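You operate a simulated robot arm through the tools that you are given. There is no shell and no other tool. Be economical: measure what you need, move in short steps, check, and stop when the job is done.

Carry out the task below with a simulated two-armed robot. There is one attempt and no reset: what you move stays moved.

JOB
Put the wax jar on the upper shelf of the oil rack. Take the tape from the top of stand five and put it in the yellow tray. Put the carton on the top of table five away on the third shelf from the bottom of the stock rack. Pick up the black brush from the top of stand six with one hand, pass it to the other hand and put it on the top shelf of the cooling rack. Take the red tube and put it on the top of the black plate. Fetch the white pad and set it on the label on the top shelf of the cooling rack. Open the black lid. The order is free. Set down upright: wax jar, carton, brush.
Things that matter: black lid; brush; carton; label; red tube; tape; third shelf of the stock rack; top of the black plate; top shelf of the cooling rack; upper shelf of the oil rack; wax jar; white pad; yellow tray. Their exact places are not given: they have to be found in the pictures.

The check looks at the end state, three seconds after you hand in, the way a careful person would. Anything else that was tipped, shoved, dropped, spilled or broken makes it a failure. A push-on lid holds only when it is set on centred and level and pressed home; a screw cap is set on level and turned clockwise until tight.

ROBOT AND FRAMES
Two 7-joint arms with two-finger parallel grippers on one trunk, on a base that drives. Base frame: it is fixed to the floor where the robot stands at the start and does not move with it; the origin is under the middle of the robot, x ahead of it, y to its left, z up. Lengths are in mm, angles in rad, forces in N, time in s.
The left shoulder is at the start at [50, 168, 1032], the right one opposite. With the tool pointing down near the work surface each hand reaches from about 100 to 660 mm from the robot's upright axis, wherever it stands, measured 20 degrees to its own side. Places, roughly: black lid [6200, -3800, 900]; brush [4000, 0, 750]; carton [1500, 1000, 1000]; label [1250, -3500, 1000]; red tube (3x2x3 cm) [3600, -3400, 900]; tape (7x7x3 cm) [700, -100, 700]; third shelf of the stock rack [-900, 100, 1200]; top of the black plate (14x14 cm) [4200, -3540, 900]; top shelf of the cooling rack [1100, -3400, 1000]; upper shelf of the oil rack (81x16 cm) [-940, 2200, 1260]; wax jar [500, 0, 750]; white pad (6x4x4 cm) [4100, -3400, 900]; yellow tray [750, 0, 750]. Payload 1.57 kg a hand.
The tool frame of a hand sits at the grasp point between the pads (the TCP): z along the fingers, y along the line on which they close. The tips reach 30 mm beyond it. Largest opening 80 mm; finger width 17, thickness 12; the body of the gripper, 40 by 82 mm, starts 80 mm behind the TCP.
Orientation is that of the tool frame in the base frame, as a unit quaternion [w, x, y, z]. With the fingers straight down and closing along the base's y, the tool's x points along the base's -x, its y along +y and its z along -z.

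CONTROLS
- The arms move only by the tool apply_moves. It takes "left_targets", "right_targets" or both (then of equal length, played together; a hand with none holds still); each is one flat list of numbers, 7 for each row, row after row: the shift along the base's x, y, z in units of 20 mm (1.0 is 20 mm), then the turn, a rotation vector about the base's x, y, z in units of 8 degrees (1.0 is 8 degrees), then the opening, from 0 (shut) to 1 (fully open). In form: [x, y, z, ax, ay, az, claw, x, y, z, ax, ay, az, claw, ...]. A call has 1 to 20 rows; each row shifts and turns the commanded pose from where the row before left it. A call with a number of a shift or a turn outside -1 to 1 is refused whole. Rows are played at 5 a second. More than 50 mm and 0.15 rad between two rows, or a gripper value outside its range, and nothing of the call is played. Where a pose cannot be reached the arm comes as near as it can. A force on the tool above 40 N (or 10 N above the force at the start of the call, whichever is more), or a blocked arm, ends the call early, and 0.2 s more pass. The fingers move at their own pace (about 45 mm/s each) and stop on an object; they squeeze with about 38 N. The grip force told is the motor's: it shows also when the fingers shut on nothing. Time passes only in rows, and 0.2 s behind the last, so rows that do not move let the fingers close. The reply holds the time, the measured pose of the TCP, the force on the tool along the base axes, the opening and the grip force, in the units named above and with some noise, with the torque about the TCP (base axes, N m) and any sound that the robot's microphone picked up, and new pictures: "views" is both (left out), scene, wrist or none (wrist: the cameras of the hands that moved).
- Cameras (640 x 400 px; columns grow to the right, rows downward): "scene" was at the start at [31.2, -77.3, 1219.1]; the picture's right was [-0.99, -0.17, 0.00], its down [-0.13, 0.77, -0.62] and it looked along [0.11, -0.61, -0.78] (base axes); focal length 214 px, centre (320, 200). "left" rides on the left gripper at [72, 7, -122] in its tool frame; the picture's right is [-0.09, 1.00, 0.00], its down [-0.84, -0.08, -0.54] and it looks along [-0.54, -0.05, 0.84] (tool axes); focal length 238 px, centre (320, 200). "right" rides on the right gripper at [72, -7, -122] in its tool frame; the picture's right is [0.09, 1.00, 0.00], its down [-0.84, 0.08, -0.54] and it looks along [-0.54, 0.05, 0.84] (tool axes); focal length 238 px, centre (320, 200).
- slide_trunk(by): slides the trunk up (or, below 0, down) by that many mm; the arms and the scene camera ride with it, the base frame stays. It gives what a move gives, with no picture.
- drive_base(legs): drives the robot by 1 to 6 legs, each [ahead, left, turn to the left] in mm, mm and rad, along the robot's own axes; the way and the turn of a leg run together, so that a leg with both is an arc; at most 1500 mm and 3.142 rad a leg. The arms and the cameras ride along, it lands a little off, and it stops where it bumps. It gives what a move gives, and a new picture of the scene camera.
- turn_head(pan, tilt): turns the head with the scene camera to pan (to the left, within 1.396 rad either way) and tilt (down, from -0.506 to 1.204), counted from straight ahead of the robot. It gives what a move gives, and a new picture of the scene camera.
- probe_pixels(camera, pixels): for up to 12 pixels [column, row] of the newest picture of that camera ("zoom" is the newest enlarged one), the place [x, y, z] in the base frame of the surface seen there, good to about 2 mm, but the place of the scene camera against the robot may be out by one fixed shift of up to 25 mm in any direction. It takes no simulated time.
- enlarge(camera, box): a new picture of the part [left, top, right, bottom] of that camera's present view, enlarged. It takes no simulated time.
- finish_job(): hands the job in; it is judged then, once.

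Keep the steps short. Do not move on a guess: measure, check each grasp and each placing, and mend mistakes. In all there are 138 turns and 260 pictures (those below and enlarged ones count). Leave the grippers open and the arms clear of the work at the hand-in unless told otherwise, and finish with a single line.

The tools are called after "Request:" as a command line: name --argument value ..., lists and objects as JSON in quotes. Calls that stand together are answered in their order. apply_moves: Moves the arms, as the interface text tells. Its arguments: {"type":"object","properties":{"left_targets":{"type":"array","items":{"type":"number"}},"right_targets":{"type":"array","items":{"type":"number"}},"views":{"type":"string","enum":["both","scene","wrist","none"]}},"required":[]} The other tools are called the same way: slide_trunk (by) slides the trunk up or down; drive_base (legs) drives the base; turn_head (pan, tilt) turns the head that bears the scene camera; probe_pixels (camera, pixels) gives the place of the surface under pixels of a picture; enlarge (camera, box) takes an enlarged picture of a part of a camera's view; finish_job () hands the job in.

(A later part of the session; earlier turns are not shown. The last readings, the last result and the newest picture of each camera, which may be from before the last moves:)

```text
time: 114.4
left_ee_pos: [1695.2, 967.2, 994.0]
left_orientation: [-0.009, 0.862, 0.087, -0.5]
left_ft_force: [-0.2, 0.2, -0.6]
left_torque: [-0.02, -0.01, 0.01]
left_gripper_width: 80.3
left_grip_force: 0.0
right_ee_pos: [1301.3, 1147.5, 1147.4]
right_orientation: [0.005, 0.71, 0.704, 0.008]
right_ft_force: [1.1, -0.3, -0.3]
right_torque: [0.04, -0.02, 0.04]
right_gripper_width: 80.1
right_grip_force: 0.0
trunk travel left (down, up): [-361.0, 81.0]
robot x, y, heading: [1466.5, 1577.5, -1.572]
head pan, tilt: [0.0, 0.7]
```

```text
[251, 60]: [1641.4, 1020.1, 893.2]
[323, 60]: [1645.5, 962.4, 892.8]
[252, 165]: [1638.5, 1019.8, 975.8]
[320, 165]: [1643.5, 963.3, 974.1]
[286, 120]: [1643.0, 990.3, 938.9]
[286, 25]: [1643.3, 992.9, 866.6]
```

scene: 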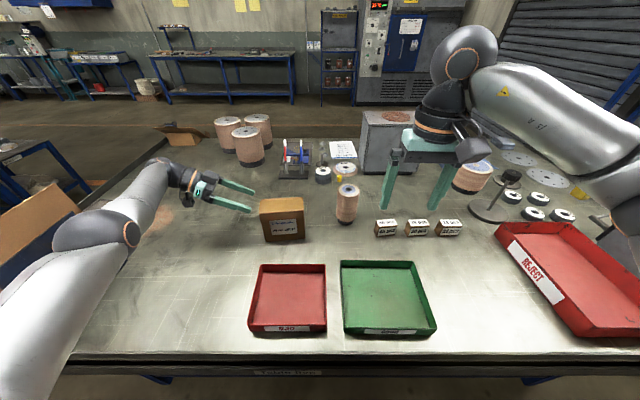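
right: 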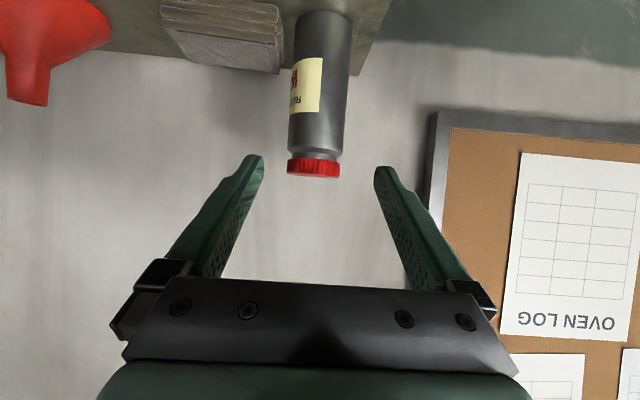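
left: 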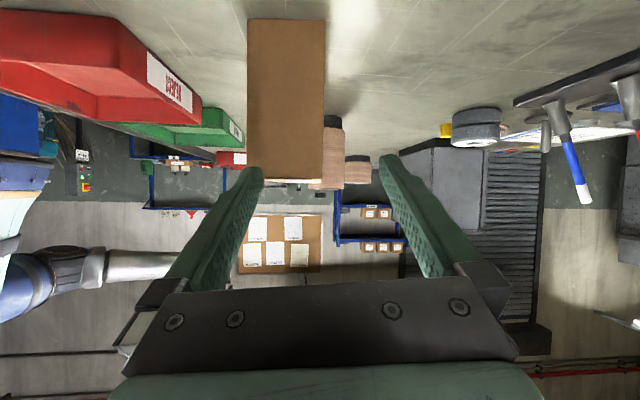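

Request:
apply_moves --left_targets '[0, 0.72, 0, 0, 0, 0, 1, 0, 0.72, 0, 0, 0, 0, 1, 0, 0, 0, 0, 0, 0, 1, -0.77, -0.065, -0.45, 0, 0, 0, 1, -0.77, -0.065, -0.45, 0, 0, 0, 1, -0.77, -0.065, -0.45, 0, 0, 0, 1, -0.77, -0.065, -0.45, 0, 0, 0, 1, -0.77, -0.065, -0.45, 0, 0, 0, 1, -0.77, -0.065, -0.45, 0, 0, 0, 1, 0, 0, 0, 0, 0, 0, 1]' --views "both"

```text
time: 116.6
left_ee_pos: [1608.9, 959.9, 935.3]
left_orientation: [-0.009, 0.862, 0.087, -0.5]
left_ft_force: [0.0, 0.3, -0.4]
left_torque: [-0.02, -0.12, -0.08]
left_gripper_width: 80.1
left_grip_force: 0.1
left hand out of reach, approached as far as the arm can: row 1, 2, 5
right_ee_pos: [1301.6, 1147.7, 1147.6]
right_orientation: [0.005, 0.711, 0.703, 0.007]
right_ft_force: [-0.6, -0.3, 0.1]
right_torque: [0.03, -0.01, 0.0]
right_gripper_width: 80.3
right_grip_force: 0.0
trunk travel left (down, up): [-361.0, 81.0]
robot x, y, heading: [1465.9, 1576.6, -1.571]
head pan, tilt: [0.0, 0.7]
```

scene: 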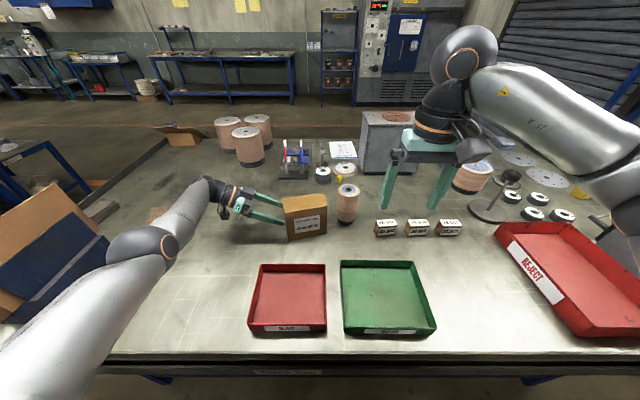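
left: 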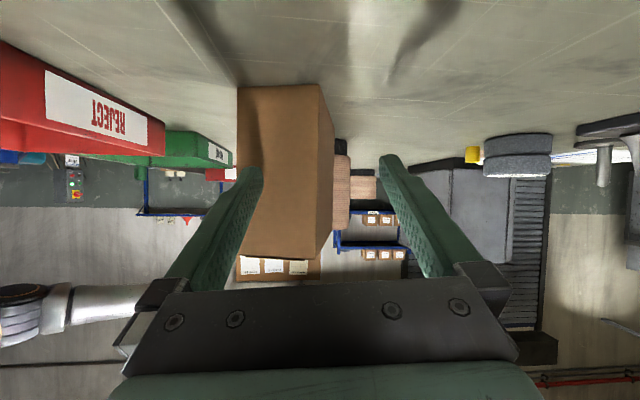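

The y shift was not achieved and a finger nudged the carton. Back off along the tool axis and remeasure.

Request:
apply_moves --left_targets '[0.77, 0.065, 0.45, 0, 0, 0, 1, 0.77, 0.065, 0.45, 0, 0, 0, 1, 0.77, 0.065, 0.45, 0, 0, 0, 1, 0.77, 0.065, 0.45, 0, 0, 0, 1, 0.77, 0.065, 0.45, 0, 0, 0, 1, 0.77, 0.065, 0.45, 0, 0, 0, 1, 0, 0, 0, 0, 0, 0, 1]' --views "both"

```text
time: 118.2
left_ee_pos: [1703.7, 969.9, 991.5]
left_orientation: [-0.008, 0.862, 0.087, -0.5]
left_ft_force: [0.7, -0.1, 0.1]
left_torque: [0.01, -0.01, 0.01]
left_gripper_width: 80.4
left_grip_force: 0.0
left hand out of reach, approached as far as the arm can: row 6
right_ee_pos: [1300.8, 1147.4, 1146.9]
right_orientation: [0.005, 0.71, 0.704, 0.008]
right_ft_force: [-0.5, 0.5, 0.3]
right_torque: [-0.02, 0.02, 0.0]
right_gripper_width: 80.0
right_grip_force: 0.0
trunk travel left (down, up): [-361.0, 81.0]
robot x, y, heading: [1470.2, 1578.4, -1.57]
head pan, tilt: [0.0, 0.7]
```

scene: 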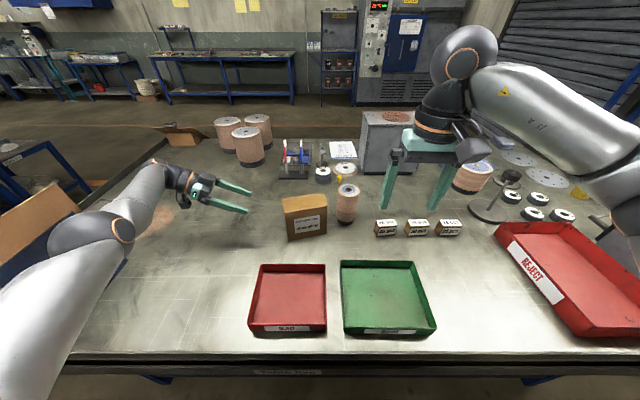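
left: 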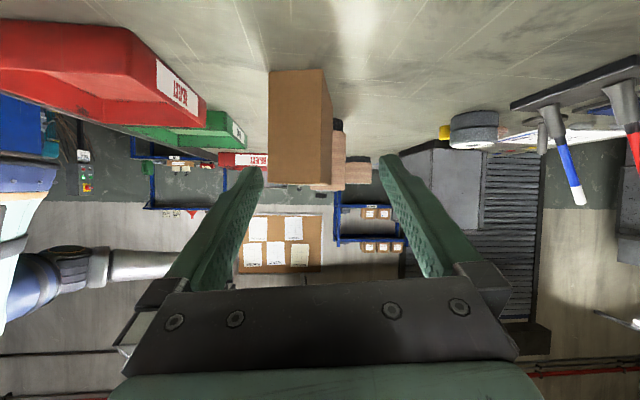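

Request:
enlarge --camera "scene" --box '[250, 160, 400, 260]'

Request:
probe_pixels --camera "left" --pixels '[[272, 80], [320, 80], [272, 175], [318, 175], [328, 100], [330, 120], [339, 140]]'

Request:
probe_pixels --camera "scene" --pixels '[[284, 201], [325, 196], [286, 212], [326, 206], [289, 238], [325, 231], [347, 190], [347, 222], [337, 205], [357, 205]]'

```text
4.00 times, centred on (325, 210) of scene
```

zoom: 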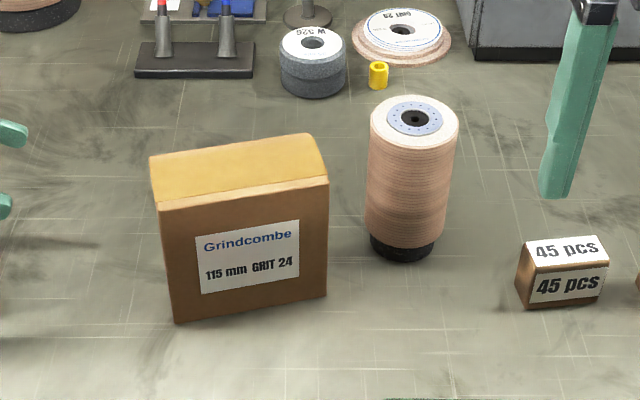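

```text
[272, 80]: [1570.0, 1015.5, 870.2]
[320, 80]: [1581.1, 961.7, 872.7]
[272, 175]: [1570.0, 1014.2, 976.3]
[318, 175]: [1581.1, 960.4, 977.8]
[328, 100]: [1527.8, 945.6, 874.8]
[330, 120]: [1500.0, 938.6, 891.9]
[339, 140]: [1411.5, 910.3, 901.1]
```

```text
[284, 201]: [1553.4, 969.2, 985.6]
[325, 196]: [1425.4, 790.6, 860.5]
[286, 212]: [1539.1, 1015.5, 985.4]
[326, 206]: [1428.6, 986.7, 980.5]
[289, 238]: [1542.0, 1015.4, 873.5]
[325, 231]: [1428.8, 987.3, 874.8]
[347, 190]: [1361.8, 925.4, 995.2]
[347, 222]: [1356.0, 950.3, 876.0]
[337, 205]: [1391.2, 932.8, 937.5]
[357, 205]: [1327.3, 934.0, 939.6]
```

Carton now yawed ~0.2 rad with near face centre (1575,988); spool untouched. Back the base 30 mm, yaw the tool and go to a new pre-grasp (1630,999,995).

Request:
drive_base --legs '[[-30, 0, 0]]'

Request:
apply_moves --left_targets '[-0.9, 0, 0.05, 0, 0, 0.42, 1, -0.9, 0, 0.05, 0, 0, 0.42, 1, -0.9, 0, 0.05, 0, 0, 0, 1, -0.9, 0, 0.05, 0, 0, 0, 1, 0, 0, 0, 0, 0, 0, 1]' --views "wrist"

```text
time: 119.0
left_ee_pos: [1703.6, 1002.2, 991.5]
left_orientation: [-0.008, 0.862, 0.087, -0.5]
left_ft_force: [0.4, 1.1, 0.2]
left_torque: [0.0, 0.02, 0.01]
left_gripper_width: 79.8
left_grip_force: 0.0
right_ee_pos: [1301.1, 1178.1, 1147.7]
right_orientation: [0.005, 0.71, 0.704, 0.008]
right_ft_force: [0.8, 0.5, -0.7]
right_torque: [-0.05, -0.01, -0.03]
right_gripper_width: 79.9
right_grip_force: 0.0
trunk travel left (down, up): [-361.0, 81.0]
robot x, y, heading: [1466.5, 1608.3, -1.574]
head pan, tilt: [0.0, 0.7]
```

scene: 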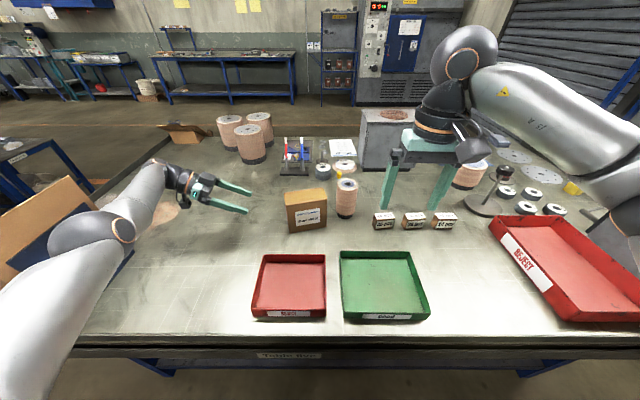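

```text
time: 120.2
left_ee_pos: [1642.0, 963.1, 988.5]
left_orientation: [0.021, 0.855, 0.137, -0.5]
left_ft_force: [-1.4, -0.3, 0.2]
left_torque: [-0.01, -0.01, 0.02]
left_gripper_width: 80.0
left_grip_force: 0.0
left hand out of reach, approached as far as the arm can: row 1, 2, 3, 4
right_ee_pos: [1301.1, 1177.6, 1147.7]
right_orientation: [0.005, 0.71, 0.704, 0.008]
right_ft_force: [-0.2, 0.5, -0.6]
right_torque: [0.0, -0.02, 0.0]
right_gripper_width: 80.0
right_grip_force: 0.0
trunk travel left (down, up): [-361.0, 81.0]
robot x, y, heading: [1467.1, 1609.2, -1.568]
head pan, tilt: [0.0, 0.7]
```

left: 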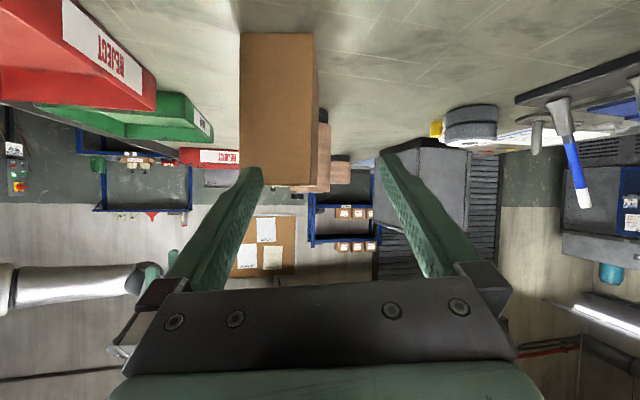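

The arm is limited in that sideways posture. Instead: pick the carton from above, set it down turned 90°, and regrasp from the front. Raise and return the tool to vertical above the carton.

Request:
apply_moves --left_targets '[0, 0, 1, 0, 0, 0, 1, 0, 0, 1, 0, 0, 0, 1, 0, 0, 1, 0, 0, 0, 1, 0, 0, 1, 0, 0, 0, 1, 0, 0, 1, 0, 0, 0, 1, -0.76, 0, 0, 0.1875, -0.919, 0, 1, -0.76, 0, 0, 0.1875, -0.919, 0, 1, -0.76, 0, 0, 0.1875, -0.919, 0, 1, -0.76, 0, 0, 0.1875, -0.919, 0, 1, -0.76, 0, 0, 0.1875, -0.919, 0, 1, -0.76, 0, 0, 0.1875, -0.919, 0, 1, -0.76, 0, 0, 0.1875, -0.919, 0, 1, -0.76, 0, 0, 0.1875, -0.919, 0, 1, 0, 0, 0, 0, 0, 0, 1]' --views "wrist"

```text
time: 123.2
left_ee_pos: [1539.2, 1009.2, 1077.4]
left_orientation: [-0.001, 0.987, 0.158, 0.001]
left_ft_force: [0.6, 0.2, -0.7]
left_torque: [0.01, 0.01, -0.01]
left_gripper_width: 80.1
left_grip_force: 0.0
left hand out of reach, approached as far as the arm can: row 2, 6, 9, 10, 11, 12, 13
right_ee_pos: [1301.3, 1177.7, 1147.3]
right_orientation: [0.004, 0.71, 0.704, 0.007]
right_ft_force: [0.4, -0.2, -0.4]
right_torque: [-0.02, 0.0, 0.01]
right_gripper_width: 80.1
right_grip_force: 0.1
trunk travel left (down, up): [-361.0, 81.0]
robot x, y, heading: [1467.4, 1606.9, -1.568]
head pan, tilt: [0.0, 0.7]
```

left: 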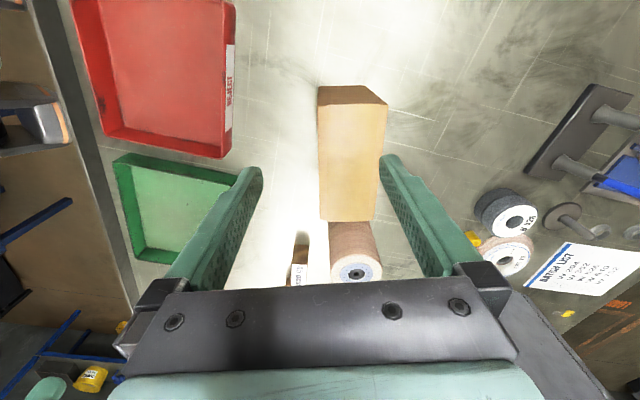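

Request:
probe_pixels --camera "left" --pixels '[[321, 108], [383, 108], [322, 217], [371, 217], [349, 160], [349, 108], [348, 218]]'

```text
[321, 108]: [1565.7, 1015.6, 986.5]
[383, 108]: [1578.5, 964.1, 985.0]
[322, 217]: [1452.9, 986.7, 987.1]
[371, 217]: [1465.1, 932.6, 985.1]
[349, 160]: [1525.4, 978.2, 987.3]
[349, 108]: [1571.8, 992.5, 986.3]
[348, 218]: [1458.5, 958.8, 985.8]
```

Request:
drive_base --legs '[[60, 0, 0]]'

Request:
apply_moves --left_targets '[-0.6, 0.65, 0, 0, 0, -0.19, 1, -0.6, 0.65, 0, 0, 0, -0.19, 1, 0, 0, 0, 0, 0, 0, 1]' --views "wrist"

```text
time: 124.2
left_ee_pos: [1540.4, 949.9, 1077.7]
left_orientation: [-0.001, 0.987, 0.16, 0.001]
left_ft_force: [0.0, 1.0, 0.2]
left_torque: [0.02, -0.02, -0.01]
left_gripper_width: 80.0
left_grip_force: 0.0
right_ee_pos: [1304.3, 1119.4, 1148.1]
right_orientation: [0.005, 0.709, 0.705, 0.008]
right_ft_force: [-0.7, -0.4, 0.3]
right_torque: [0.02, 0.01, -0.01]
right_gripper_width: 80.3
right_grip_force: 0.0
trunk travel left (down, up): [-361.0, 81.0]
robot x, y, heading: [1466.7, 1545.5, -1.567]
head pan, tilt: [0.0, 0.7]
```

scene: 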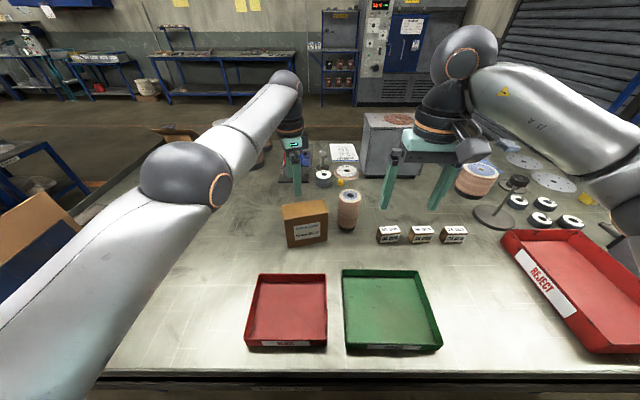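

```text
time: 125.0
left_ee_pos: [1513.0, 960.5, 1082.8]
left_orientation: [0.0, 0.991, 0.134, 0.0]
left_ft_force: [0.0, 0.1, 0.3]
left_torque: [0.0, -0.02, 0.0]
left_gripper_width: 80.1
left_grip_force: 0.0
left hand out of reach, approached as far as the arm can: row 1, 2
right_ee_pos: [1302.2, 1119.7, 1147.6]
right_orientation: [0.004, 0.709, 0.705, 0.008]
right_ft_force: [-0.4, 0.4, -0.1]
right_torque: [0.01, -0.01, 0.02]
right_gripper_width: 80.0
right_grip_force: 0.1
trunk travel left (down, up): [-361.0, 81.0]
robot x, y, heading: [1466.6, 1550.4, -1.565]
head pan, tilt: [0.0, 0.7]
```

left: 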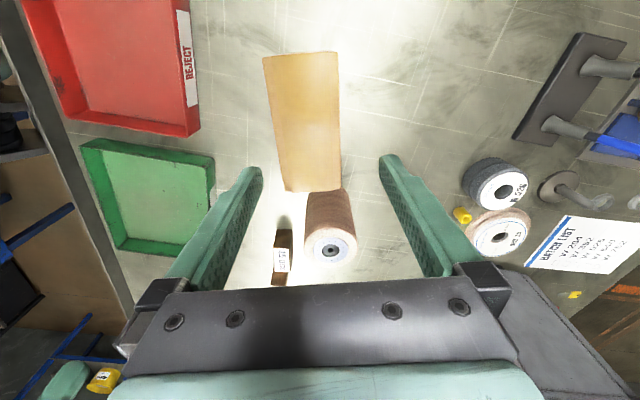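

The reach limit is a minimum distance here; align by backing the base 15 mm, then descend partway.

Request:
drive_base --legs '[[-15, 0, 0]]'

Request:
apply_moves --left_targets '[0, 0, -0.9, 0, 0, 0, 1, 0, 0, -0.9, 0, 0, 0, 1, 0, 0, -0.9, 0, 0, 0, 1, 0, 0, 0, 0, 0, 0, 1]' --views "wrist"

```text
time: 125.8
left_ee_pos: [1511.5, 976.5, 1081.8]
left_orientation: [-0.001, 0.991, 0.133, 0.0]
left_ft_force: [-0.1, 0.2, 0.1]
left_torque: [0.0, -0.02, 0.01]
left_gripper_width: 79.7
left_grip_force: 0.0
right_ee_pos: [1303.5, 1133.9, 1146.4]
right_orientation: [0.005, 0.709, 0.705, 0.008]
right_ft_force: [0.1, -0.1, -0.1]
right_torque: [-0.04, 0.01, 0.02]
right_gripper_width: 80.1
right_grip_force: 0.1
trunk travel left (down, up): [-361.0, 81.0]
robot x, y, heading: [1464.3, 1564.4, -1.57]
head pan, tilt: [0.0, 0.7]
```

scene: 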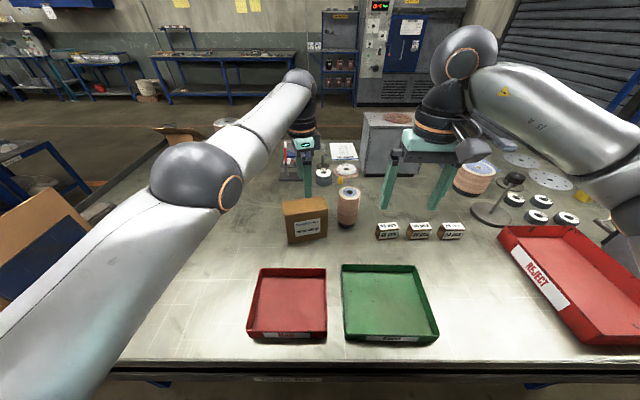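

```text
time: 126.8
left_ee_pos: [1509.5, 969.6, 1028.8]
left_orientation: [-0.003, 0.991, 0.132, 0.002]
left_ft_force: [1.1, 0.2, 0.0]
left_torque: [-0.02, -0.01, -0.02]
left_gripper_width: 79.9
left_grip_force: 0.1
left hand out of reach, approached as far as the arm can: row 1, 3
right_ee_pos: [1302.8, 1133.8, 1148.9]
right_orientation: [0.005, 0.71, 0.704, 0.007]
right_ft_force: [-1.1, -0.5, -0.3]
right_torque: [0.02, -0.02, -0.01]
right_gripper_width: 80.2
right_grip_force: 0.1
trunk travel left (down, up): [-361.0, 81.0]
robot x, y, heading: [1464.6, 1561.6, -1.57]
head pan, tilt: [0.0, 0.7]
```

left: 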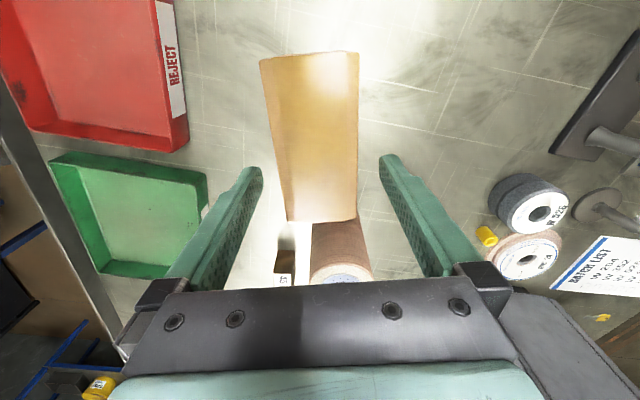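

Request:
drive_base --legs '[[-12, 0, 0]]'

Request:
apply_moves --left_targets '[0.15, 0, -0.9, 0, 0, 0, 1, 0.1, 0, -0.6, 0, 0, 0, 1, 0, 0, 0, 0, 0, 0, 1]' --views "wrist"

```text
time: 127.5
left_ee_pos: [1510.4, 983.2, 1030.0]
left_orientation: [-0.002, 0.991, 0.133, 0.002]
left_ft_force: [0.2, -0.5, -0.2]
left_torque: [-0.02, -0.01, 0.0]
left_gripper_width: 80.1
left_grip_force: 0.1
right_ee_pos: [1302.5, 1145.0, 1147.2]
right_orientation: [0.005, 0.709, 0.705, 0.007]
right_ft_force: [-0.3, -0.1, -0.3]
right_torque: [-0.02, -0.01, 0.01]
right_gripper_width: 79.9
right_grip_force: 0.1
trunk travel left (down, up): [-361.0, 81.0]
robot x, y, heading: [1469.4, 1574.9, -1.567]
head pan, tilt: [0.0, 0.7]
```

scene: 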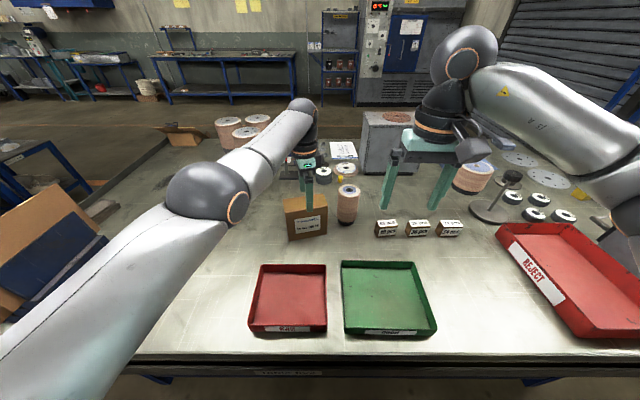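

```text
time: 128.3
left_ee_pos: [1514.5, 979.0, 997.8]
left_orientation: [-0.003, 0.991, 0.133, 0.002]
left_ft_force: [0.0, 0.9, -0.1]
left_torque: [0.01, -0.02, 0.01]
left_gripper_width: 80.0
left_grip_force: 0.0
right_ee_pos: [1303.5, 1145.9, 1147.6]
right_orientation: [0.004, 0.709, 0.705, 0.007]
right_ft_force: [0.9, 0.0, -0.8]
right_torque: [0.02, -0.01, 0.02]
right_gripper_width: 79.9
right_grip_force: 0.0
trunk travel left (down, up): [-361.0, 81.0]
robot x, y, heading: [1469.5, 1574.5, -1.569]
head pan, tilt: [0.0, 0.7]
```

left: 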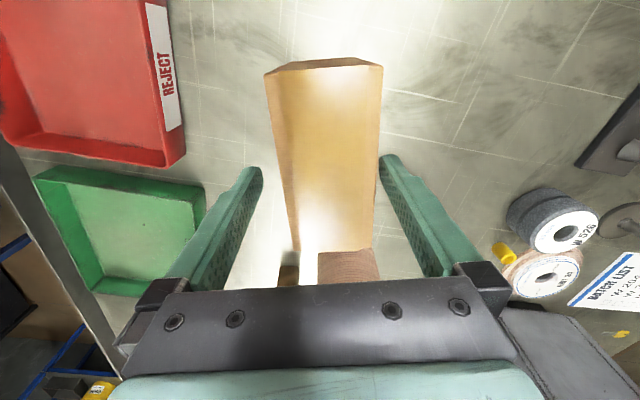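

Request:
apply_moves --left_targets '[0, -0.25, 0, 0, 0, 0, 1, 0, 0, -0.8, 0, 0, 0, 1, 0, 0, -0.7, 0, 0, 0, 1, 0, 0, 0, 0, 0, 0, 1]' --views "wrist"

```text
time: 129.3
left_ee_pos: [1515.0, 976.9, 968.6]
left_orientation: [-0.001, 0.991, 0.133, 0.002]
left_ft_force: [-0.4, 0.0, -0.7]
left_torque: [0.03, 0.02, 0.04]
left_gripper_width: 79.8
left_grip_force: 0.1
right_ee_pos: [1302.6, 1145.0, 1148.0]
right_orientation: [0.005, 0.71, 0.705, 0.007]
right_ft_force: [0.9, 0.0, 0.3]
right_torque: [-0.01, 0.01, 0.0]
right_gripper_width: 80.2
right_grip_force: 0.0
trunk travel left (down, up): [-361.0, 81.0]
robot x, y, heading: [1467.2, 1570.0, -1.569]
head pan, tilt: [0.0, 0.7]
```

left: 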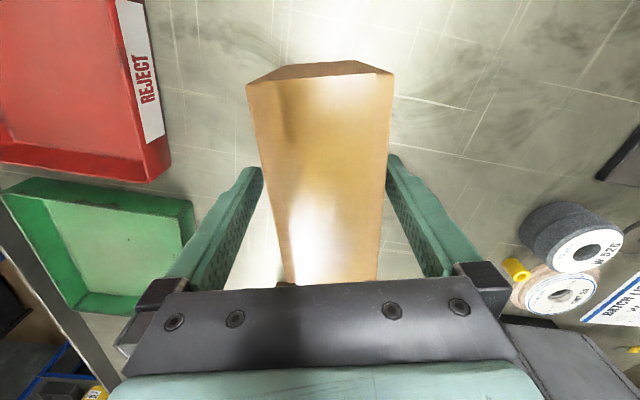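

Fingers straddle the carton. Close and lift.

Request:
apply_moves --left_targets '[0, 0, 0, 0, 0, 0, 0.6, 0, 0, 0, 0, 0, 0, 0.4, 0, 0, 0, 0, 0, 0, 0.4, 0, 0, 0, 0, 0, 0, 0.4, 0, 0, 0.6, 0, 0, 0, 0.4, 0, 0, 0.8, 0, 0, 0, 0.4, 0, 0, 0.8, 0, 0, 0, 0.4, 0, 0, 0.8, 0, 0, 0, 0.4]' --views "both"

```text
time: 131.1
left_ee_pos: [1516.8, 979.1, 1028.3]
left_orientation: [-0.003, 0.991, 0.133, 0.001]
left_ft_force: [0.4, -0.1, -9.0]
left_torque: [-0.05, -0.05, 0.0]
left_gripper_width: 61.9
left_grip_force: 38.3
right_ee_pos: [1302.3, 1144.4, 1146.9]
right_orientation: [0.004, 0.71, 0.704, 0.008]
right_ft_force: [-0.8, -0.4, -0.3]
right_torque: [0.02, 0.04, -0.01]
right_gripper_width: 80.0
right_grip_force: 0.1
trunk travel left (down, up): [-361.0, 81.0]
robot x, y, heading: [1467.2, 1573.8, -1.565]
head pan, tilt: [0.0, 0.7]
```

scene: 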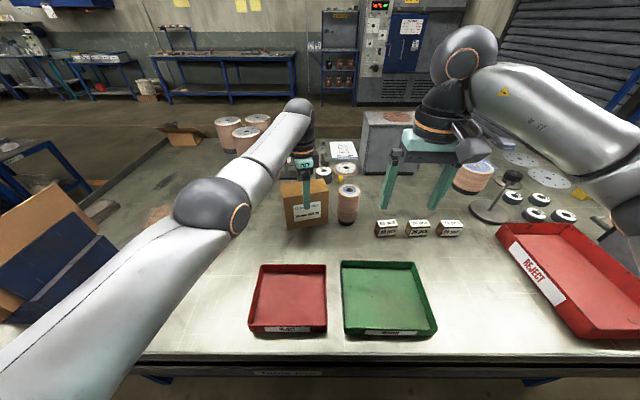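
left: 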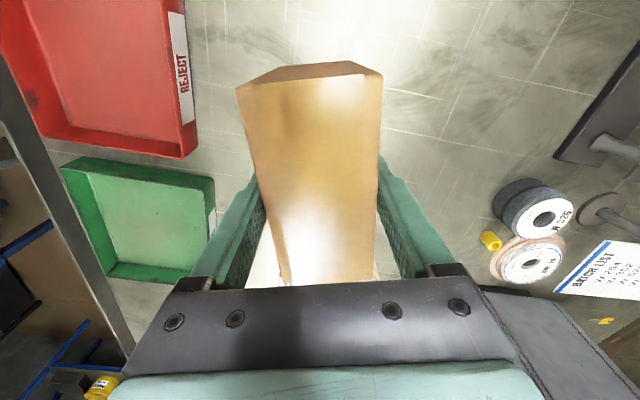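

Request:
apply_moves --left_targets '[0, 0, 1, 0, 0, 0, 0.4, 0, 0, 1, 0, 0, 0, 0.4, 0, 0, 1, 0, 0, 0, 0.4, 0.72, 0.46, 0, 0, 0, 0.78, 0.4, 0.72, 0.46, 0, 0, 0, 0.78, 0.4, 0.72, 0.46, 0, 0, 0, 0.78, 0.4, 0.72, 0.46, 0, 0, 0, 0.78, 0.4, 0.72, 0.46, 0, 0, 0, 0.78, 0.4, 0.72, 0.46, 0, 0, 0, 0.78, 0.4, 0.72, 0.46, 0, 0, 0, 0.78, 0.4, 0.72, 0.46, 0, 0, 0, 0.78, 0.4, 0.72, 0.46, 0, 0, 0, 0.78, 0.4, 0.72, 0.46, 0, 0, 0, 0.78, 0.4, 0.72, 0.46, 0, 0, 0, 0.78, 0.4, 0.72, 0.46, 0, 0, 0, 0.78, 0.4, 0, 0, 0, 0, 0, 0, 0.4]' --views "both"

```text
time: 134.5
left_ee_pos: [1666.4, 963.9, 1114.9]
left_orientation: [-0.004, 0.705, 0.709, 0.002]
left_ft_force: [-0.7, 0.1, -8.9]
left_torque: [-0.02, 0.0, 0.0]
left_gripper_width: 61.9
left_grip_force: 38.3
left hand out of reach, approached as far as the arm can: row 1, 4, 5, 6, 7, 8, 9, 10, 11, 12, 13, 14, 15
right_ee_pos: [1302.0, 1145.4, 1146.6]
right_orientation: [0.004, 0.71, 0.705, 0.009]
right_ft_force: [-1.0, 0.6, 0.7]
right_torque: [0.01, -0.01, 0.01]
right_gripper_width: 80.1
right_grip_force: 0.1
trunk travel left (down, up): [-361.0, 81.0]
robot x, y, heading: [1468.8, 1576.6, -1.562]
head pan, tilt: [0.0, 0.7]
```

scene: 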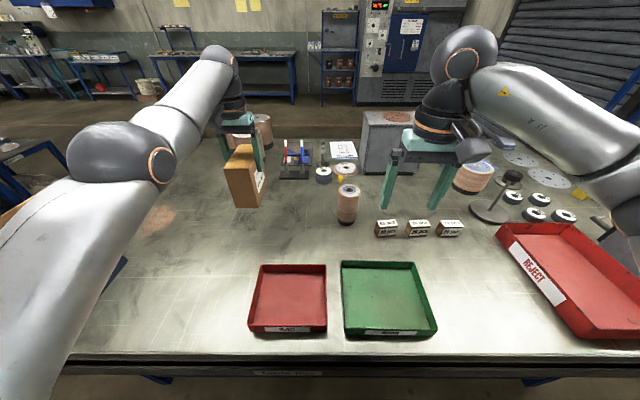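
left: 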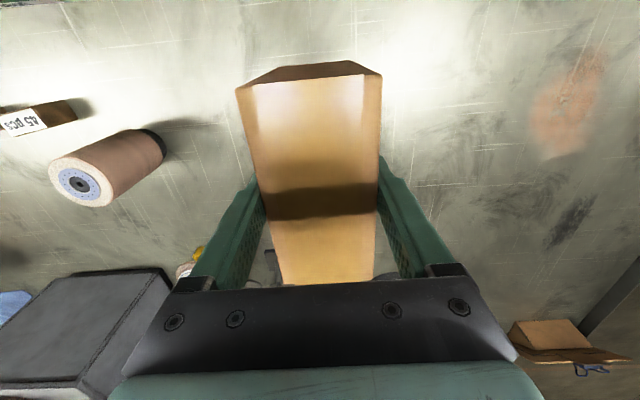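

Request:
apply_moves --left_targets '[0, 0.5, 0, 0, 0, 0, 0.4, 0, 0.5, 0, 0, 0, 0, 0.4, 0, 0.5, 0, 0, 0, 0, 0.4, 0, 0.5, 0, 0, 0, 0, 0.4, 0, 0, 0, 0, 0, 0, 0.4, 0, 0, 0, 0, 0, 0, 0.4]' --views "none"

```text
time: 135.9
left_ee_pos: [1664.4, 965.1, 1124.9]
left_orientation: [-0.003, 0.706, 0.708, 0.001]
left_ft_force: [0.2, 0.0, -9.6]
left_torque: [0.01, -0.01, 0.02]
left_gripper_width: 61.7
left_grip_force: 38.3
left hand out of reach, approached as far as the arm can: row 1, 2, 3, 4
right_ee_pos: [1304.0, 1145.0, 1148.0]
right_orientation: [0.004, 0.71, 0.704, 0.008]
right_ft_force: [0.0, -0.6, -0.3]
right_torque: [0.01, 0.0, 0.01]
right_gripper_width: 80.5
right_grip_force: 0.1
trunk travel left (down, up): [-361.0, 81.0]
robot x, y, heading: [1468.4, 1573.6, -1.566]
head pan, tilt: [0.0, 0.7]
```

Request:
apply_moves --left_targets '[1, -1, 0, 0, 0, 0, 0.4, 1, -1, 0, 0, 0, 0, 0.4, 1, -1, 0, 0, 0, 0, 0.4, 1, -1, 0, 0, 0, 0, 0.4, 1, -1, 0, 0, 0, 0, 0.4, 1, -1, 0, 0, 0, 0, 0.4, 0, -1, 0, 0, 0, 0, 0.4, 0, -1, 0, 0, 0, 0, 0.4, 0, 0, 0, 0, 0, 0, 0.4]' --views "scene"

```text
time: 137.9
left_ee_pos: [1766.0, 962.6, 1101.8]
left_orientation: [-0.004, 0.706, 0.708, 0.0]
left_ft_force: [-0.4, -0.2, -10.5]
left_torque: [0.01, 0.02, 0.02]
left_gripper_width: 61.9
left_grip_force: 38.1
left hand out of reach, approached as far as the arm can: row 1, 2, 3, 4, 5, 6, 7, 8
right_ee_pos: [1303.7, 1145.3, 1148.1]
right_orientation: [0.004, 0.709, 0.705, 0.009]
right_ft_force: [-0.2, -0.1, -0.4]
right_torque: [-0.01, -0.02, -0.01]
right_gripper_width: 79.9
right_grip_force: 0.0
trunk travel left (down, up): [-361.0, 81.0]
robot x, y, heading: [1467.9, 1575.7, -1.565]
head pan, tilt: [0.0, 0.7]
```

scene: 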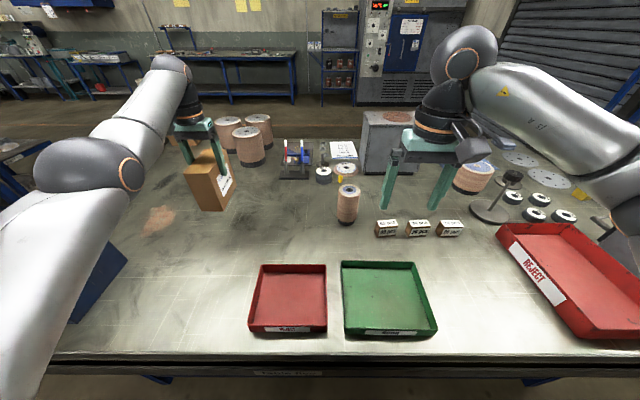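

The left arm seems stuck at this forward distance. I'll set the carton down here (long axis now along y) around x≈1610 and regrasp with the right arm.

Request:
apply_moves --left_targets '[-0.9, 0, 0, 0, 0, 0, 0.4, -0.9, 0, 0, 0, 0, 0, 0.4, -0.9, 0, 0, 0, 0, 0, 0.4, -0.9, 0, 0, 0, 0, 0, 0.4, -0.9, 0, 0, 0, 0, 0, 0.4, -0.9, 0, 0, 0, 0, 0, 0.4, -0.9, 0, 0, 0, 0, 0, 0.4, -0.9, 0, 0, 0, 0, 0, 0.4, 0, 0, 0, 0, 0, 0, 0.4]' --views "scene"

```text
time: 139.9
left_ee_pos: [1621.0, 965.2, 1104.6]
left_orientation: [-0.004, 0.706, 0.708, 0.0]
left_ft_force: [0.4, -0.5, -9.4]
left_torque: [0.06, -0.03, 0.0]
left_gripper_width: 61.8
left_grip_force: 38.0
right_ee_pos: [1303.4, 1144.0, 1147.8]
right_orientation: [0.004, 0.71, 0.705, 0.008]
right_ft_force: [-0.2, 0.4, 0.3]
right_torque: [-0.04, 0.03, 0.0]
right_gripper_width: 79.9
right_grip_force: 0.0
trunk travel left (down, up): [-361.0, 81.0]
robot x, y, heading: [1468.1, 1578.4, -1.566]
head pan, tilt: [0.0, 0.7]
```

scene: 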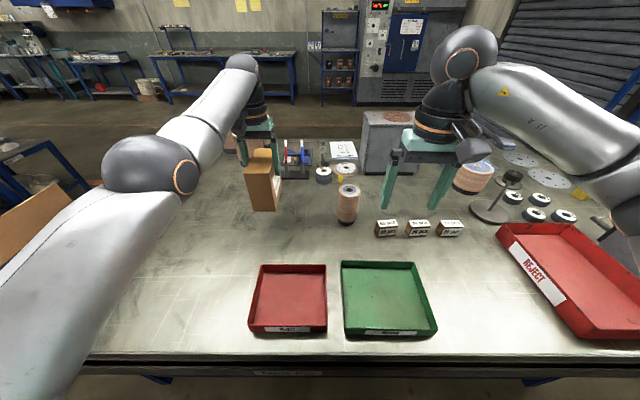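

Request:
drive_base --legs '[[-50, 0, 0]]'

Request:
apply_moves --left_targets '[0, 0, -0.95, 0, 0, 0, 0.4, 0, 0, -0.95, 0, 0, 0, 0.4, 0, 0, -0.95, 0, 0, 0, 0.4, 0, 0, -0.95, 0, 0, 0, 0.4, 0, 0, -0.95, 0, 0, 0, 0.4, 0, 0, -0.95, 0, 0, 0, 0.4, 0, 0, -0.5, 0, 0, 0, 0.4, 0, 0, 0, 0, 0, 0, 0.4]' --views "both"

```text
time: 140.8
left_ee_pos: [1620.3, 1013.8, 1104.8]
left_orientation: [-0.003, 0.707, 0.708, 0.0]
left_ft_force: [0.4, -0.6, -9.1]
left_torque: [-0.01, 0.0, 0.03]
left_gripper_width: 62.0
left_grip_force: 38.2
right_ee_pos: [1301.4, 1195.4, 1147.9]
right_orientation: [0.005, 0.71, 0.704, 0.008]
right_ft_force: [-0.7, 0.8, -0.2]
right_torque: [-0.03, -0.01, -0.02]
right_gripper_width: 80.0
right_grip_force: 0.0
trunk travel left (down, up): [-361.0, 81.0]
robot x, y, heading: [1472.4, 1626.0, -1.562]
head pan, tilt: [0.0, 0.7]
```

scene: 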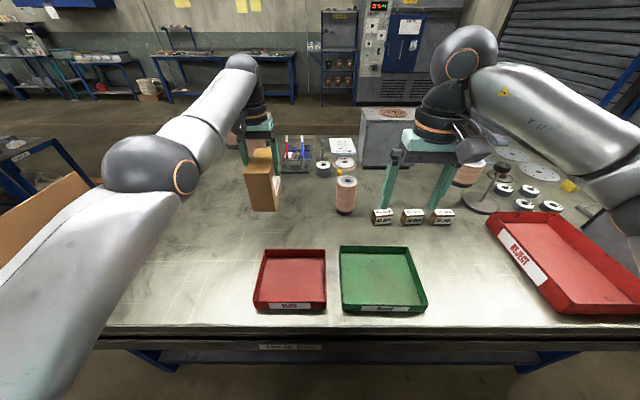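

```text
time: 142.7
left_ee_pos: [1617.4, 1001.4, 979.1]
left_orientation: [-0.003, 0.707, 0.708, 0.0]
left_ft_force: [0.1, 0.3, -9.5]
left_torque: [0.0, -0.03, 0.03]
left_gripper_width: 61.9
left_grip_force: 37.8
left hand out of reach, approached as far as the arm can: row 2, 3, 6
right_ee_pos: [1302.5, 1195.6, 1146.5]
right_orientation: [0.004, 0.711, 0.704, 0.008]
right_ft_force: [0.5, 0.1, 0.1]
right_torque: [0.03, -0.02, -0.01]
right_gripper_width: 80.0
right_grip_force: 0.1
trunk travel left (down, up): [-361.0, 81.0]
robot x, y, heading: [1465.7, 1625.4, -1.569]
head pan, tilt: [0.0, 0.7]
```

scene: 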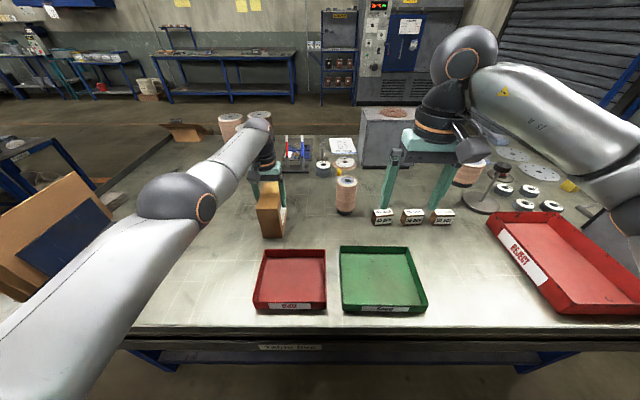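
left: 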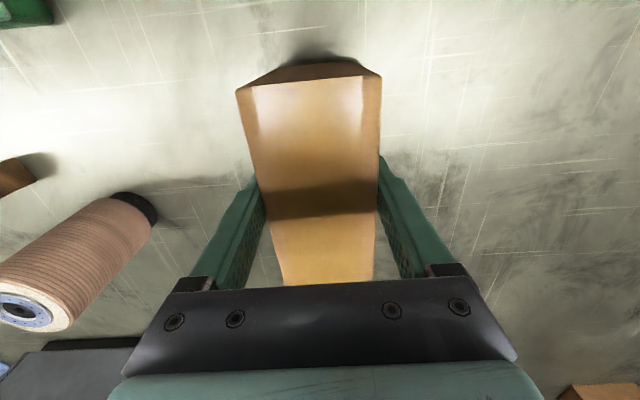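

Request:
apply_moves --left_targets '[0, 0, -0.3, 0, 0, 0, 0.4, 0, 0, -0.25, 0, 0, 0, 0.4, 0, 0, 0, 0, 0, 0, 0.4]' --views "none"

```text
time: 143.4
left_ee_pos: [1618.4, 1001.3, 968.4]
left_orientation: [-0.002, 0.707, 0.707, 0.001]
left_ft_force: [0.1, -0.6, -5.9]
left_torque: [-0.2, -0.1, 0.0]
left_gripper_width: 61.9
left_grip_force: 38.1
right_ee_pos: [1302.0, 1195.6, 1148.1]
right_orientation: [0.004, 0.71, 0.704, 0.009]
right_ft_force: [0.6, -0.9, 0.4]
right_torque: [0.02, -0.01, 0.03]
right_gripper_width: 80.0
right_grip_force: 0.0
trunk travel left (down, up): [-361.0, 81.0]
robot x, y, heading: [1469.7, 1629.5, -1.569]
head pan, tilt: [0.0, 0.7]
```

Request:
apply_moves --left_targets '[0, 0, -0.08, 0, 0, 0, 0.4, 0, 0, 0, 0, 0, 0, 0.8, 0, 0, 0, 0, 0, 0, 1, 0, 0, 0, 0, 0, 0, 1, 0, 0, 0.5, 0, 0, 0, 1, 0, 0, 0.9, 0, 0, 0, 1, 0, 0, 0.9, 0, 0, 0, 1, 0, 0, 0.9, 0, 0, 0, 1, 0, 0, 0.9, 0, 0, 0, 1, 0, 0, 0.9, 0, 0, 0, 1, 0, 0, 0.9, 0, 0, 0, 1, 0, 0, 0.9, 0, 0, 0, 1]' --views "both"

```text
time: 146.1
left_ee_pos: [1619.4, 1015.1, 1103.1]
left_orientation: [-0.002, 0.707, 0.707, 0.001]
left_ft_force: [0.5, -0.9, 0.5]
left_torque: [0.01, 0.02, -0.01]
left_gripper_width: 79.9
left_grip_force: 0.0
left hand out of reach, approached as far as the arm can: row 10, 12
right_ee_pos: [1301.4, 1196.8, 1148.7]
right_orientation: [0.005, 0.71, 0.704, 0.008]
right_ft_force: [0.2, -0.7, -0.9]
right_torque: [0.0, -0.01, 0.0]
right_gripper_width: 79.9
right_grip_force: 0.0
trunk travel left (down, up): [-361.0, 81.0]
robot x, y, heading: [1469.5, 1624.1, -1.569]
head pan, tilt: [0.0, 0.7]
```

scene: 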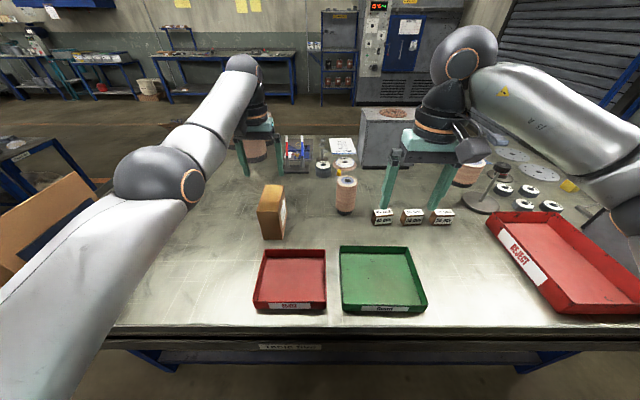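
left: 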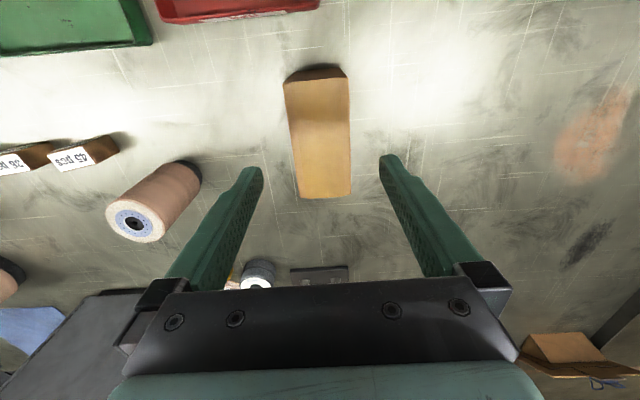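

Request:
probe_pixels --camera "left" --pixels '[[288, 84], [346, 82], [300, 195], [350, 193], [320, 140]]'

Request:
apply_moves --left_targets '[0.5, 0, 1, 0, 0, 0, 1, 0.5, 0, 1, 0, 0, 0, 1, 0.5, 0, 1, 0, 0, 0, 1, 0.5, 0, 1, 0, 0, 0, 1, 0.5, 0, 1, 0, 0, 0, 1, 0.5, 0, 1, 0, 0, 0, 1, 0.5, 0, 1, 0, 0, 0, 1, 0.5, 1, 0, 0, 0, 0, 1, 0, 1, 0, 0, 0, 0, 1, 0, 1, 0, 0, 0, 0, 1, 0, 1, 0, 0, 0, 0, 1, 0, 1, 0, 0, 0, 0, 1, 0, 1, 0, 0, 0, 0, 1, 0, 1, 0, 0, 0, 0, 1]' --views "scene"

```text
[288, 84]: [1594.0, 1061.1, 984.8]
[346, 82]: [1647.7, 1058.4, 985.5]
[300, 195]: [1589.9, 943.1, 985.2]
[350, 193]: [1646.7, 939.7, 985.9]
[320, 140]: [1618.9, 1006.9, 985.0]
```

```text
time: 149.1
left_ee_pos: [1681.5, 1046.0, 1217.7]
left_orientation: [-0.002, 0.707, 0.707, -0.001]
left_ft_force: [-0.3, -0.7, 0.4]
left_torque: [0.01, 0.0, 0.03]
left_gripper_width: 79.7
left_grip_force: 0.0
left hand out of reach, approached as far as the arm can: row 1, 2, 4, 5, 6, 7, 8, 9, 10, 11, 12, 13, 14
right_ee_pos: [1302.8, 1195.4, 1147.9]
right_orientation: [0.005, 0.711, 0.704, 0.008]
right_ft_force: [-0.2, -0.1, -0.1]
right_torque: [0.01, 0.01, 0.0]
right_gripper_width: 80.0
right_grip_force: 0.1
trunk travel left (down, up): [-361.0, 81.0]
robot x, y, heading: [1470.1, 1626.5, -1.569]
head pan, tilt: [0.0, 0.7]
```

scene: 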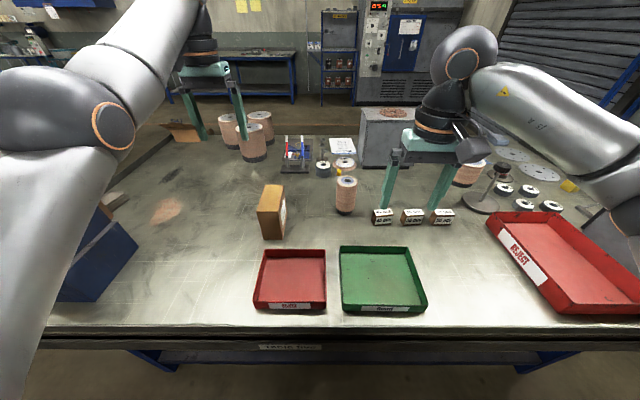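

Carton stands square at (1619,1001). Shift robot 230 left and bring the right hand to a 40°-down forward pre-grasp.

Request:
drive_base --legs '[[0, 230, 0]]'

Request:
apply_moves --right_targets '[0.54, -0.575, -0.825, -0.78, 0, 0, 1, 0.54, -0.575, -0.825, -0.78, 0, 0, 1, 0.54, -0.575, -0.825, -0.78, 0, 0, 1, 0.54, -0.575, -0.825, -0.78, 0, 0, 1, 0.54, -0.575, -0.825, -0.78, 0, 0, 1, 0.54, -0.575, -0.825, -0.78, 0, 0, 1, 0.54, -0.575, -0.825, -0.78, 0, 0, 1, 0.54, -0.575, -0.825, -0.78, 0, 0, 1, 0, 0, 0, 0, 0, 0, 1]' --views "both"

```text
time: 151.6
left_ee_pos: [1904.6, 1048.8, 1217.5]
left_orientation: [-0.001, 0.705, 0.709, 0.0]
left_ft_force: [-0.2, -0.8, 0.1]
left_torque: [0.04, 0.02, 0.0]
left_gripper_width: 79.9
left_grip_force: 0.0
right_ee_pos: [1524.9, 1195.1, 1147.0]
right_orientation: [0.005, 0.71, 0.705, 0.007]
right_ft_force: [0.1, -0.5, -0.2]
right_torque: [-0.02, 0.02, -0.02]
right_gripper_width: 79.8
right_grip_force: 0.2
trunk travel left (down, up): [-361.0, 81.0]
robot x, y, heading: [1692.1, 1629.7, -1.564]
head pan, tilt: [0.0, 0.7]
```

scene: 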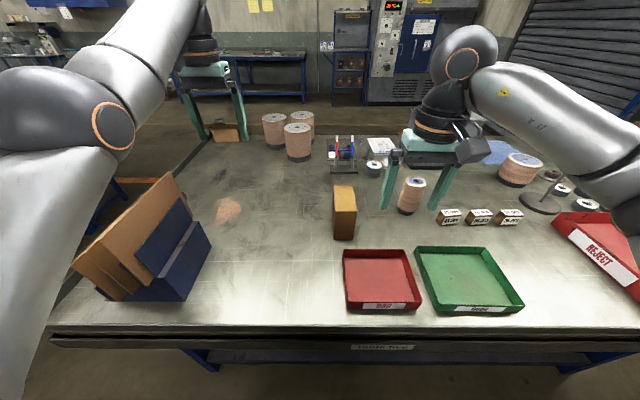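

```text
time: 153.6
left_ee_pos: [1904.3, 1048.9, 1218.3]
left_orientation: [-0.002, 0.705, 0.709, -0.001]
left_ft_force: [0.5, -0.4, -0.1]
left_torque: [0.0, 0.01, -0.01]
left_gripper_width: 80.2
left_grip_force: 0.0
right_ee_pos: [1610.2, 1102.9, 1014.1]
right_orientation: [0.305, 0.64, 0.642, -0.291]
right_ft_force: [-1.4, 0.0, -0.1]
right_torque: [0.01, -0.02, -0.02]
right_gripper_width: 80.1
right_grip_force: 0.0
trunk travel left (down, up): [-361.0, 81.0]
robot x, y, heading: [1686.9, 1629.2, -1.564]
head pan, tilt: [0.0, 0.7]
```

scene: 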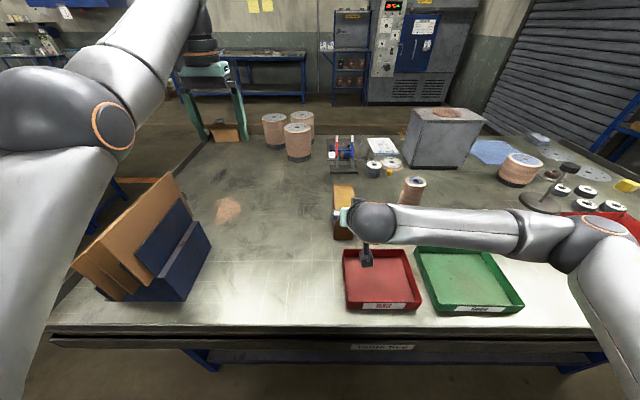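
right: 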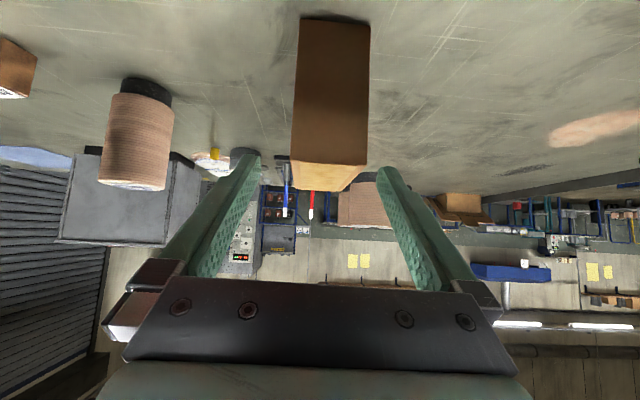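

Request:
probe_pixels --camera "right" --pixels '[[302, 60], [366, 60], [297, 150], [364, 150], [330, 155]]'

```text
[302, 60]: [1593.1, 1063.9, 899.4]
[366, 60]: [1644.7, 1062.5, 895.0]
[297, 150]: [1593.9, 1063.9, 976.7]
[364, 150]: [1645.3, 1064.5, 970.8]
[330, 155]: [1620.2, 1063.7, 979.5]
```

Request:
apply_moves --right_targets '[0.47, 0, 0, 0, 0, 0, 1, 0, -0.58, -0.49, 0, 0, 0, 1, 0, -0.58, -0.49, 0, 0, 0, 1, 0, -0.58, -0.49, 0, 0, 0, 1, 0, -0.58, -0.49, 0, 0, 0, 1, 0, -0.58, -0.49, 0, 0, 0, 1, 0, -0.58, -0.49, 0, 0, 0, 1, 0, -0.58, -0.49, 0, 0, 0, 1, 0, 0, 0, 0, 0, 0, 1]' --views "both"

```text
time: 155.6
left_ee_pos: [1903.8, 1047.2, 1218.2]
left_orientation: [-0.002, 0.705, 0.709, 0.0]
left_ft_force: [-0.2, 0.0, 0.2]
left_torque: [0.01, 0.0, 0.02]
left_gripper_width: 80.1
left_grip_force: 0.0
right_ee_pos: [1620.7, 1022.9, 948.0]
right_orientation: [0.303, 0.641, 0.642, -0.29]
right_ft_force: [0.3, 0.7, 0.1]
right_torque: [-0.02, -0.03, -0.02]
right_gripper_width: 80.3
right_grip_force: 0.0
trunk travel left (down, up): [-361.0, 81.0]
robot x, y, heading: [1688.0, 1624.2, -1.57]
head pan, tilt: [0.0, 0.7]
```

scene: 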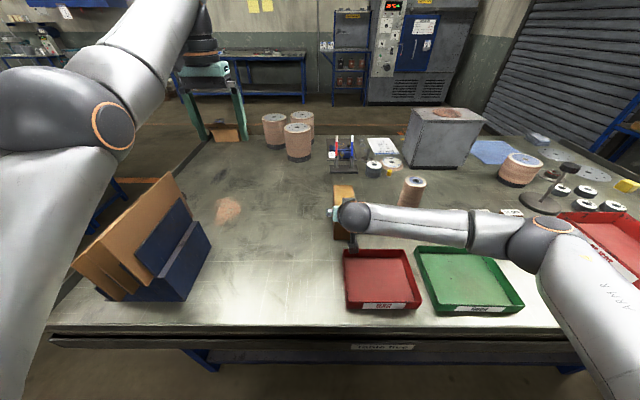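
right: 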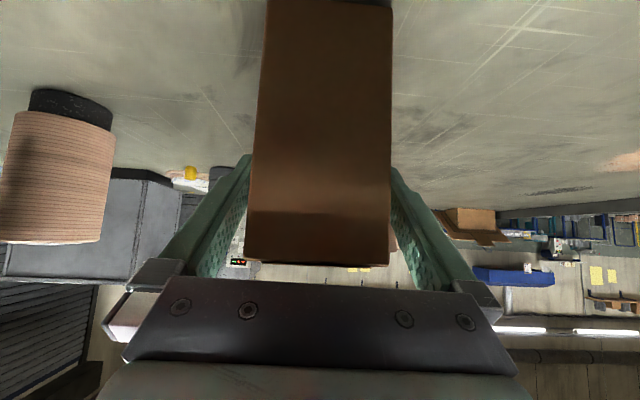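

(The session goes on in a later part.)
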